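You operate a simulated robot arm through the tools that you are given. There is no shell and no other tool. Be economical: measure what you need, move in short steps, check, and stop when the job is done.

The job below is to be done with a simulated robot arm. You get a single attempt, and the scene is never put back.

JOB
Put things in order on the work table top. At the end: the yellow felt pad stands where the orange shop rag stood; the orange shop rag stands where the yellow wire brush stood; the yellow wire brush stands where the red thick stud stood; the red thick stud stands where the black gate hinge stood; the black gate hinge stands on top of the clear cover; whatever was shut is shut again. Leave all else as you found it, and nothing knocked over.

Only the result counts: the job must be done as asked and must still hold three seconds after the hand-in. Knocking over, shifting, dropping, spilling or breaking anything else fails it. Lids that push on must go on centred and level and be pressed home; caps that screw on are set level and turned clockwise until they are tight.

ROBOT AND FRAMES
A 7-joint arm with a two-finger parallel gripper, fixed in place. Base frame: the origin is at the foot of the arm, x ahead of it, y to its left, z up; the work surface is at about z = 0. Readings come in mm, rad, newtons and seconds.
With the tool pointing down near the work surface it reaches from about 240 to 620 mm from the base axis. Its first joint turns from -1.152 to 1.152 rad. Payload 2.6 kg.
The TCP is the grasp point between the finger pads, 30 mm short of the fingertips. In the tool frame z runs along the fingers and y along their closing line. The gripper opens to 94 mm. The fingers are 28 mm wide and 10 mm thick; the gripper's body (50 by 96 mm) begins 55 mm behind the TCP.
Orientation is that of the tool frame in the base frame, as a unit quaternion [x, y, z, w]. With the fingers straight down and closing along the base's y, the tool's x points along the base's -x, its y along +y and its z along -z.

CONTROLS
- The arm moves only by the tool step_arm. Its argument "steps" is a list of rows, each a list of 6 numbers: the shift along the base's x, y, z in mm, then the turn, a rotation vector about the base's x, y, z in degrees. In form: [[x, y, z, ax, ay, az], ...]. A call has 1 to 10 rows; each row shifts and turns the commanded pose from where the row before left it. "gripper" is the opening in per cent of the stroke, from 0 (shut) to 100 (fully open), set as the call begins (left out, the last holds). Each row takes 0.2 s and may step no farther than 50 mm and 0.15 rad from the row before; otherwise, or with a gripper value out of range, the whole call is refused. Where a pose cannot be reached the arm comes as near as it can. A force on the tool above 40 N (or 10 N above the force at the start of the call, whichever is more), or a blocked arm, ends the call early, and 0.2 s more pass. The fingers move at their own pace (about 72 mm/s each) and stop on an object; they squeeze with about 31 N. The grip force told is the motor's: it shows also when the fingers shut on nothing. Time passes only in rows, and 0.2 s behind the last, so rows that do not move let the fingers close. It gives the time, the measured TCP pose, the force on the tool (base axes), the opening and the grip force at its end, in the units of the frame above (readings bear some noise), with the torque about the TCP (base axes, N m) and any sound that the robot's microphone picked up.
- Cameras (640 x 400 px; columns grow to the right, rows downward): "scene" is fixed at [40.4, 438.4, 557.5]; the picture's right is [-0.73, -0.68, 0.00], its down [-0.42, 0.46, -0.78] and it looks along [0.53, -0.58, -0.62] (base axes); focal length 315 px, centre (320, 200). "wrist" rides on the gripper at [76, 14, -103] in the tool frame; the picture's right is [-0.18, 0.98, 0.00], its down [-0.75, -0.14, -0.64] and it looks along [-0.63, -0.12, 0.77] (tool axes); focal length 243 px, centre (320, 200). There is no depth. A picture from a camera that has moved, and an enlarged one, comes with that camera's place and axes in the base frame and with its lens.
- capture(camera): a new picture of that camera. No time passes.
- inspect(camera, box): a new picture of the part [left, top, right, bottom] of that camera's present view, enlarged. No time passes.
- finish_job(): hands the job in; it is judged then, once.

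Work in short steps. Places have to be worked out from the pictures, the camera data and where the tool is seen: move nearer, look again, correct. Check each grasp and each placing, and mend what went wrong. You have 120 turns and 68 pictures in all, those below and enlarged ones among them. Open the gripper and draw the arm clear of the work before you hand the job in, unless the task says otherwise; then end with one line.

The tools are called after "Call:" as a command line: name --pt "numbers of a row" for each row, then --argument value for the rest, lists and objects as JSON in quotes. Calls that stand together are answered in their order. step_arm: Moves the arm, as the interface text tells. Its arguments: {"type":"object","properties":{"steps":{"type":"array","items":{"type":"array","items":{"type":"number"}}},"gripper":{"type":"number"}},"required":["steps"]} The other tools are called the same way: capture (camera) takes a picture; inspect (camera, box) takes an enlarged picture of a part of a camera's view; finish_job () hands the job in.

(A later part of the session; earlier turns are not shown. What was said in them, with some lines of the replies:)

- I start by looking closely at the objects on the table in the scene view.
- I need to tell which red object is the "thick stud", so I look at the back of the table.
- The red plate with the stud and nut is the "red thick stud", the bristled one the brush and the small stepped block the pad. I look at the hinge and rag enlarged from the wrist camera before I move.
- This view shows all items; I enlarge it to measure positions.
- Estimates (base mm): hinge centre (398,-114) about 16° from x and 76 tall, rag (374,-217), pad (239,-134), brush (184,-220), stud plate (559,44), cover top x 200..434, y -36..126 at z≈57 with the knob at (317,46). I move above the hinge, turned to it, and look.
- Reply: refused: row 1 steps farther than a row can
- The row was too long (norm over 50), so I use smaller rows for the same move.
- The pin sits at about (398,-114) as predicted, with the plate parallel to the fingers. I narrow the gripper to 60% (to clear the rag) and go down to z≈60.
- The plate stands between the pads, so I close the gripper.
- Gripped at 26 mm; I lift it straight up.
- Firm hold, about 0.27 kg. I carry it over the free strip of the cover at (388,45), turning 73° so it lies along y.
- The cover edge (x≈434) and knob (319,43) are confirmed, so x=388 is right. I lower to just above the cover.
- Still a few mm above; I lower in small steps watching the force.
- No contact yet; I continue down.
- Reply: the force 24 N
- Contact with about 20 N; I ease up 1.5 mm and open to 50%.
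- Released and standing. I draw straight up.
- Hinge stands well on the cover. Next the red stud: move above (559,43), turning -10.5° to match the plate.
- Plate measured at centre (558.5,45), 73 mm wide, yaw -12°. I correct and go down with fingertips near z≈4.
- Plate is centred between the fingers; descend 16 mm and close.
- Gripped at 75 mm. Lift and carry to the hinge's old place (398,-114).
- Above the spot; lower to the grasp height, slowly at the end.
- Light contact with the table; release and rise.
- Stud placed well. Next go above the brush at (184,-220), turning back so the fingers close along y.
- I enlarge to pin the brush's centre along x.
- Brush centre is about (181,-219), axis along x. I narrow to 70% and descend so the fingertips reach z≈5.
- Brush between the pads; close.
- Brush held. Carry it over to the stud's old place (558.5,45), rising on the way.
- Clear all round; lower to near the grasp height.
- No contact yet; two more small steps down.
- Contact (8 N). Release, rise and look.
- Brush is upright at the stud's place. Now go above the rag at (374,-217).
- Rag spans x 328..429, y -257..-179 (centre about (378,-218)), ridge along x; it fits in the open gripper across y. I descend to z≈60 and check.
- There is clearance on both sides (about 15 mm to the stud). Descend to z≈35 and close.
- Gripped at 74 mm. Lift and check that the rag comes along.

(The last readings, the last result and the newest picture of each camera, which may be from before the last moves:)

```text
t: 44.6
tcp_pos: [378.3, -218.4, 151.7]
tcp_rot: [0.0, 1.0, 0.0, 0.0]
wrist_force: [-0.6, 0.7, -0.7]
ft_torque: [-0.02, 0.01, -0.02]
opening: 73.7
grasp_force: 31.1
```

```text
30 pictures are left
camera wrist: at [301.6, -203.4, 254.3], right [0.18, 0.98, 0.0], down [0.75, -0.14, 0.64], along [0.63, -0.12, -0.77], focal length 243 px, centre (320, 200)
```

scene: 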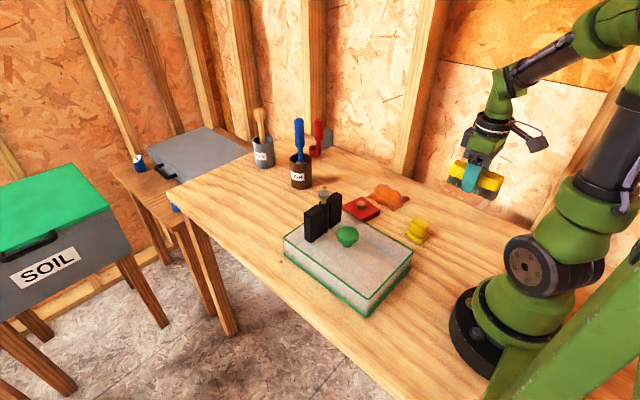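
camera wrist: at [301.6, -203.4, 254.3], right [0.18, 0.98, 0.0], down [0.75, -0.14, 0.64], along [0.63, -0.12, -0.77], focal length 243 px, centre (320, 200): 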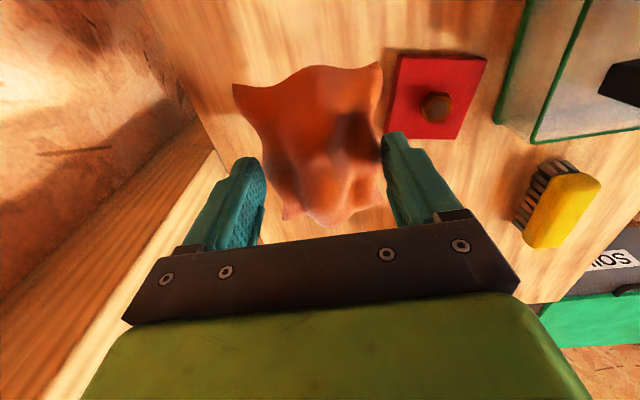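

Rag is held. Carry it to the brush's old place (180,-219).

Call:
step_arm --pt "-40 0 0 0 0 0" --pt "-40 0 0 0 0 0" --pt "-40 0 0 0 0 0" --pt "-40 -0.5 0 0 0 0" --pt "-38 -0.5 0 0 0 0" --pt "0 0 -40 0 0 0" --pt "0 0 -40 0 0 0" --pt "0 0 -25 0 0 0" --pt "0 0 -6 0 0 0" --pt "0 0 0 0 0 0"

Call:
capture --camera "wrist"

```text
t: 46.8
tcp_pos: [180.5, -217.9, 39.9]
tcp_rot: [0.0, 1.0, 0.0, 0.0]
wrist_force: [-0.8, -1.3, -1.5]
ft_torque: [-0.01, -0.02, -0.01]
opening: 73.9
grasp_force: 31.7
```

```text
29 pictures are left
camera wrist: at [103.3, -203.7, 143.2], right [0.18, 0.98, 0.0], down [0.75, -0.14, 0.64], along [0.63, -0.12, -0.77], focal length 243 px, centre (320, 200)
```

wrist: 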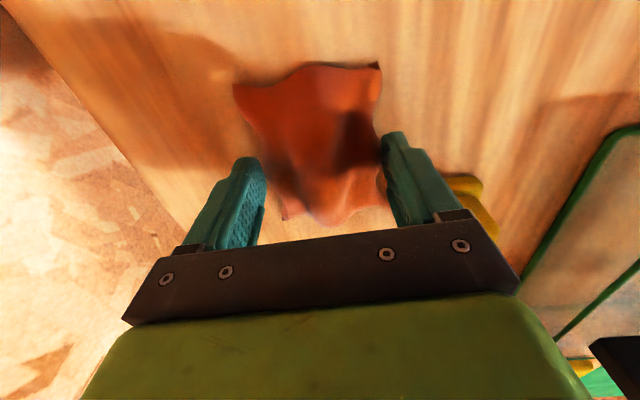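

Pad is clear of the finger. Lower the last millimetres.

Call:
step_arm --pt "0 0 -2 0 0 0" --pt "0 0 0 0 0 0"

Call:
step_arm --pt "0 0 -1.5 0 0 0" --pt "0 0 0 0 0 0"

Call:
step_arm --pt "0 0 -1 0 0 0" --pt "0 0 0 0 0 0"

```text
t: 47.4
tcp_pos: [179.6, -217.7, 37.5]
tcp_rot: [0.001, 1.0, 0.0, 0.0]
wrist_force: [0.5, 0.2, -0.9]
ft_torque: [0.0, 0.02, 0.0]
opening: 74.0
grasp_force: 31.1
```

```text
t: 48.0
tcp_pos: [179.5, -219.8, 38.0]
tcp_rot: [0.001, 1.0, 0.0, 0.001]
wrist_force: [-0.4, -0.8, -0.7]
ft_torque: [-0.02, 0.01, 0.04]
opening: 73.8
grasp_force: 30.3
```

```text
t: 48.6
tcp_pos: [180.2, -219.3, 37.2]
tcp_rot: [0.002, 1.0, -0.001, 0.0]
wrist_force: [-0.6, -1.0, 4.0]
ft_torque: [-0.01, -0.01, 0.01]
opening: 73.5
grasp_force: 30.9
```

Contact. Open and rise, then look.

Call:
step_arm --pt "0 0 0 0 0 0" --pt "0 0 0 0 0 0" --gripper 100

Call:
step_arm --pt "0 0 20 0 0 0" --pt "0 0 45 0 0 0" --pt "0 0 45 0 0 0" --pt "0 0 45 0 0 0" --pt "0 0 0 0 0 0"

Call:
capture --camera "wrist"

```text
t: 49.2
tcp_pos: [180.0, -219.3, 36.0]
tcp_rot: [0.002, 1.0, 0.0, 0.0]
wrist_force: [-0.5, 0.5, 0.3]
ft_torque: [0.02, -0.04, -0.02]
opening: 94.1
grasp_force: 0.1
```

```text
t: 50.4
tcp_pos: [179.5, -218.5, 192.0]
tcp_rot: [0.001, 1.0, 0.0, 0.0]
wrist_force: [0.9, 0.0, -1.0]
ft_torque: [0.02, 0.0, -0.03]
opening: 94.1
grasp_force: 0.2
```

```text
28 pictures are left
camera wrist: at [102.9, -204.2, 294.5], right [0.19, 0.98, 0.0], down [0.75, -0.14, 0.64], along [0.63, -0.12, -0.77], focal length 243 px, centre (320, 200)
```

wrist: 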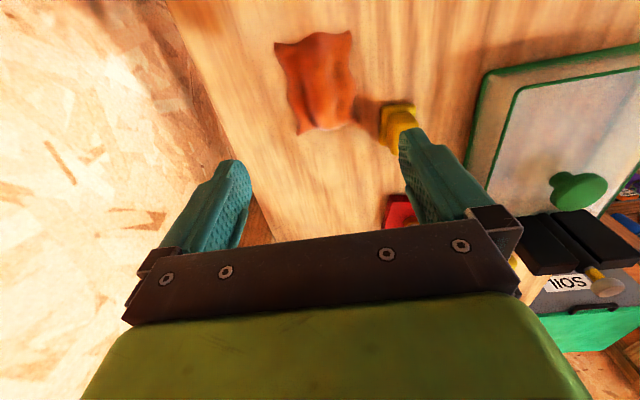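

Rag in place. Next go above the pad at (239,-134), turned about -6.5°.

Call:
step_arm --pt "20 28 0 0 0 -2.2" --pt "20 28 0 0 0 -2.2" --pt "19 29 0 0 0 -2.1" --pt "0 0 -20 0 0 0" --pt "0 0 0 0 0 0"

Call:
inspect --camera "wrist" --box '[200, 0, 440, 150]'

```text
t: 51.6
tcp_pos: [238.4, -133.8, 170.0]
tcp_rot: [0.058, 0.998, 0.0, 0.0]
wrist_force: [0.0, 0.2, 0.1]
ft_torque: [0.0, 0.02, 0.01]
opening: 94.1
grasp_force: 0.1
```

```text
2.67 times, centred on (320, 75) of wrist
camera zoom: at [164.3, -110.3, 274.1], right [0.3, 0.96, 0.0], down [0.73, -0.23, 0.64], along [0.61, -0.19, -0.77], focal length 647 px, centre (320, 533)
```

zoom: 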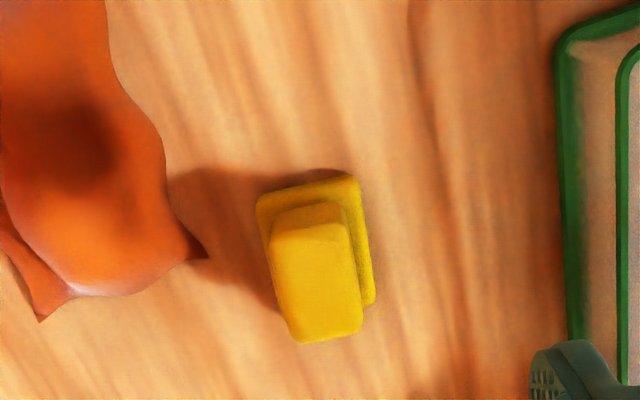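

Pad centre (240,-133), block top at z≈38. I narrow to 55% and go down to TCP z≈46 so the tips stay above its base plate.

Call:
step_arm --pt "1.5 0.5 -40 0 0 0" --pt "0 0 -40 0 0 0" --pt "0 0 -30 0 0 0" --pt "0 0 -14 0 0 0" --pt "0 0 0 0 0 0" --gripper 55

Call:
capture --camera "wrist"

Call:
inspect --camera "scene" --box '[370, 170, 498, 250]'

```text
t: 52.8
tcp_pos: [239.8, -133.3, 48.7]
tcp_rot: [0.058, 0.998, 0.0, -0.001]
wrist_force: [-0.4, 0.1, -0.4]
ft_torque: [0.0, 0.02, -0.01]
opening: 51.5
grasp_force: 0.2
```

```text
26 pictures are left
camera wrist: at [165.7, -110.5, 150.2], right [0.3, 0.96, 0.0], down [0.73, -0.23, 0.64], along [0.61, -0.19, -0.77], focal length 243 px, centre (320, 200)
```

wrist: 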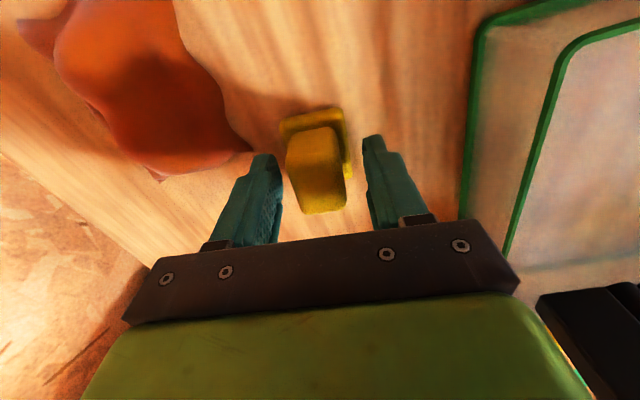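

```text
5.00 times, centred on (434, 210) of scene
camera zoom: at [40.4, 438.4, 557.5], right [-0.73, -0.68, 0.0], down [-0.42, 0.46, -0.78], along [0.53, -0.58, -0.62], focal length 1576 px, centre (-250, 150)
```

zoom: 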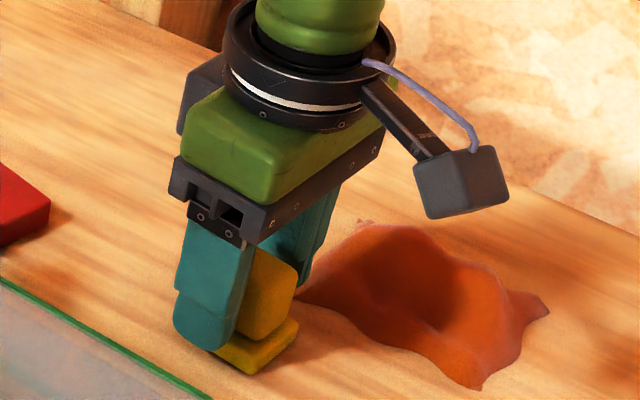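

Block between fingers with tips above the plate; close and lift.

Call:
step_arm --pt "0 0 0 0 0 0" --pt "0 0 0 0 0 0" --pt "0 0 0 0 0 0" --gripper 0

Call:
step_arm --pt "0 0 15 0 0 0" --pt "0 0 40 0 0 0" --pt "0 0 40 0 0 0" --pt "0 0 0 0 0 0"

Call:
capture --camera "wrist"

```text
t: 53.6
tcp_pos: [241.0, -134.0, 47.0]
tcp_rot: [0.058, 0.998, -0.001, 0.0]
wrist_force: [0.6, -0.8, 0.8]
ft_torque: [0.01, 0.0, 0.0]
opening: 31.6
grasp_force: 31.1
```

```text
t: 54.6
tcp_pos: [240.8, -135.0, 143.7]
tcp_rot: [0.058, 0.998, 0.0, -0.001]
wrist_force: [1.0, -0.8, 0.5]
ft_torque: [0.03, 0.0, 0.0]
opening: 31.5
grasp_force: 30.9
```

```text
24 pictures are left
camera wrist: at [166.1, -111.1, 246.7], right [0.3, 0.96, 0.0], down [0.73, -0.23, 0.64], along [0.61, -0.19, -0.77], focal length 243 px, centre (320, 200)
```

wrist: 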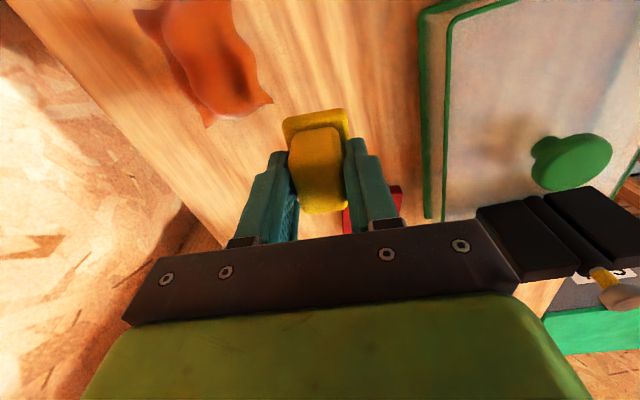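

Pad held. Carry to the rag's old place (377,-218) and lower.

Call:
step_arm --pt "34 -21 0 0 0 0" --pt "34 -21 0 0 0 0" --pt "34 -21 0 0 0 0" --pt "35 -21 0 0 0 0" --pt "0 0 -40 0 0 0" --pt "0 0 -40 0 0 0" --pt "0 0 -11 0 0 0" --pt "0 0 0 0 0 0"

Call:
step_arm --pt "0 0 -2 0 0 0" --pt "0 0 0 0 0 0"

Call:
step_arm --pt "0 0 -1.5 0 0 0" --pt "0 0 0 0 0 0"

```text
t: 56.4
tcp_pos: [377.9, -217.1, 51.6]
tcp_rot: [0.057, 0.998, 0.0, 0.0]
wrist_force: [-0.4, 1.0, -1.0]
ft_torque: [0.0, -0.02, 0.03]
opening: 31.3
grasp_force: 31.1
```

```text
t: 57.0
tcp_pos: [377.5, -217.7, 49.6]
tcp_rot: [0.058, 0.998, -0.001, 0.001]
wrist_force: [0.1, -0.1, 0.0]
ft_torque: [0.0, 0.03, 0.01]
opening: 31.4
grasp_force: 31.2
```

```text
t: 57.6
tcp_pos: [377.2, -217.4, 47.8]
tcp_rot: [0.058, 0.998, 0.0, -0.001]
wrist_force: [0.2, 0.4, 0.2]
ft_torque: [0.01, 0.0, 0.0]
opening: 31.5
grasp_force: 31.1
```

Near the grasp height; one more small step to touch.

Call:
step_arm --pt "0 0 -1 0 0 0" --pt "0 0 0 0 0 0"

```text
t: 58.2
tcp_pos: [377.2, -217.0, 48.3]
tcp_rot: [0.057, 0.998, 0.0, 0.001]
wrist_force: [-4.3, 3.4, 13.2]
ft_torque: [0.02, 0.23, -0.06]
opening: 31.4
grasp_force: 30.9
```

Contact. Release, rise, and look at everything.

Call:
step_arm --pt "0 0 0.7 0 0 0" --pt "0 0 0 0 0 0" --gripper 55

Call:
step_arm --pt "0 0 20 0 0 0" --pt "0 0 45 0 0 0" --pt "0 0 45 0 0 0" --pt "0 0 45 0 0 0" --pt "-20 0 45 0 0 0" --pt "-20 0 40 0 0 0" --pt "0 0 0 0 0 0"

Call:
capture --camera "wrist"

Call:
capture --camera "scene"

Call:
inspect --camera "scene" --box '[240, 160, 500, 322]'

```text
t: 58.8
tcp_pos: [377.9, -217.1, 47.8]
tcp_rot: [0.058, 0.998, 0.0, 0.0]
wrist_force: [0.1, 0.5, -0.3]
ft_torque: [-0.02, 0.02, 0.0]
opening: 51.8
grasp_force: 0.1
```

```text
t: 60.4
tcp_pos: [337.3, -216.3, 288.0]
tcp_rot: [0.057, 0.998, 0.0, 0.0]
wrist_force: [-0.2, 0.3, -0.5]
ft_torque: [0.01, 0.03, -0.01]
opening: 51.8
grasp_force: 0.1
```

```text
23 pictures are left
camera wrist: at [262.4, -193.6, 390.8], right [0.3, 0.96, 0.0], down [0.73, -0.23, 0.64], along [0.61, -0.19, -0.77], focal length 243 px, centre (320, 200)
```

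wrist: 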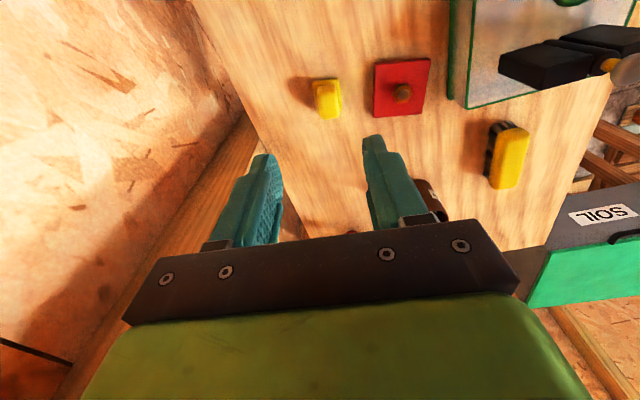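

```text
22 pictures are left
```

scene: 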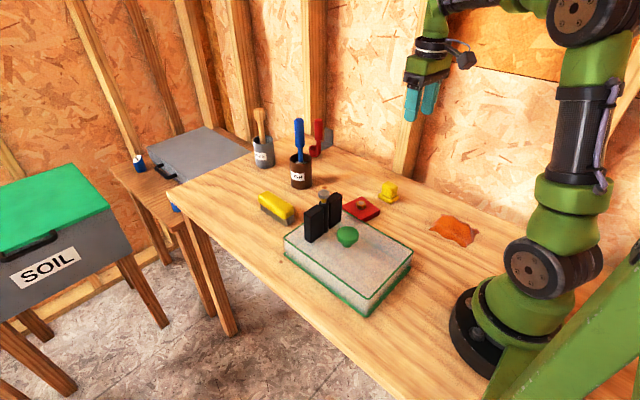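

```text
2.46 times, centred on (370, 241) of scene
camera zoom: at [40.4, 438.4, 557.5], right [-0.73, -0.68, 0.0], down [-0.42, 0.46, -0.78], along [0.53, -0.58, -0.62], focal length 776 px, centre (197, 99)
```

zoom: 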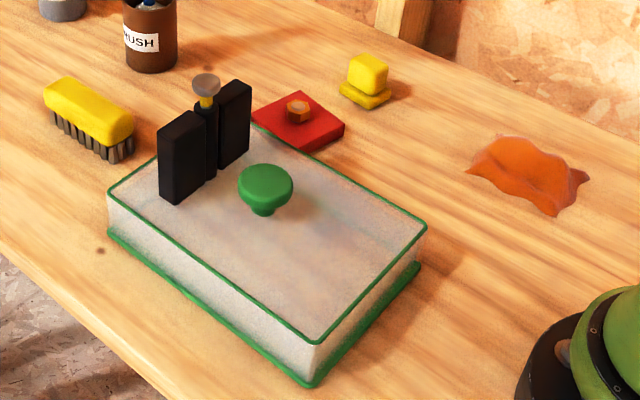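

Every item stands at its target, the cover has not moved and is still closed, and the gripper is open and clear, so I hand in.

Call:
finish_job

```text
The job is handed in.
```

I moved all five items to the places you asked for, and the final pictures show them upright. The cover stayed shut and did not move, and the job is handed in with the gripper open and clear.
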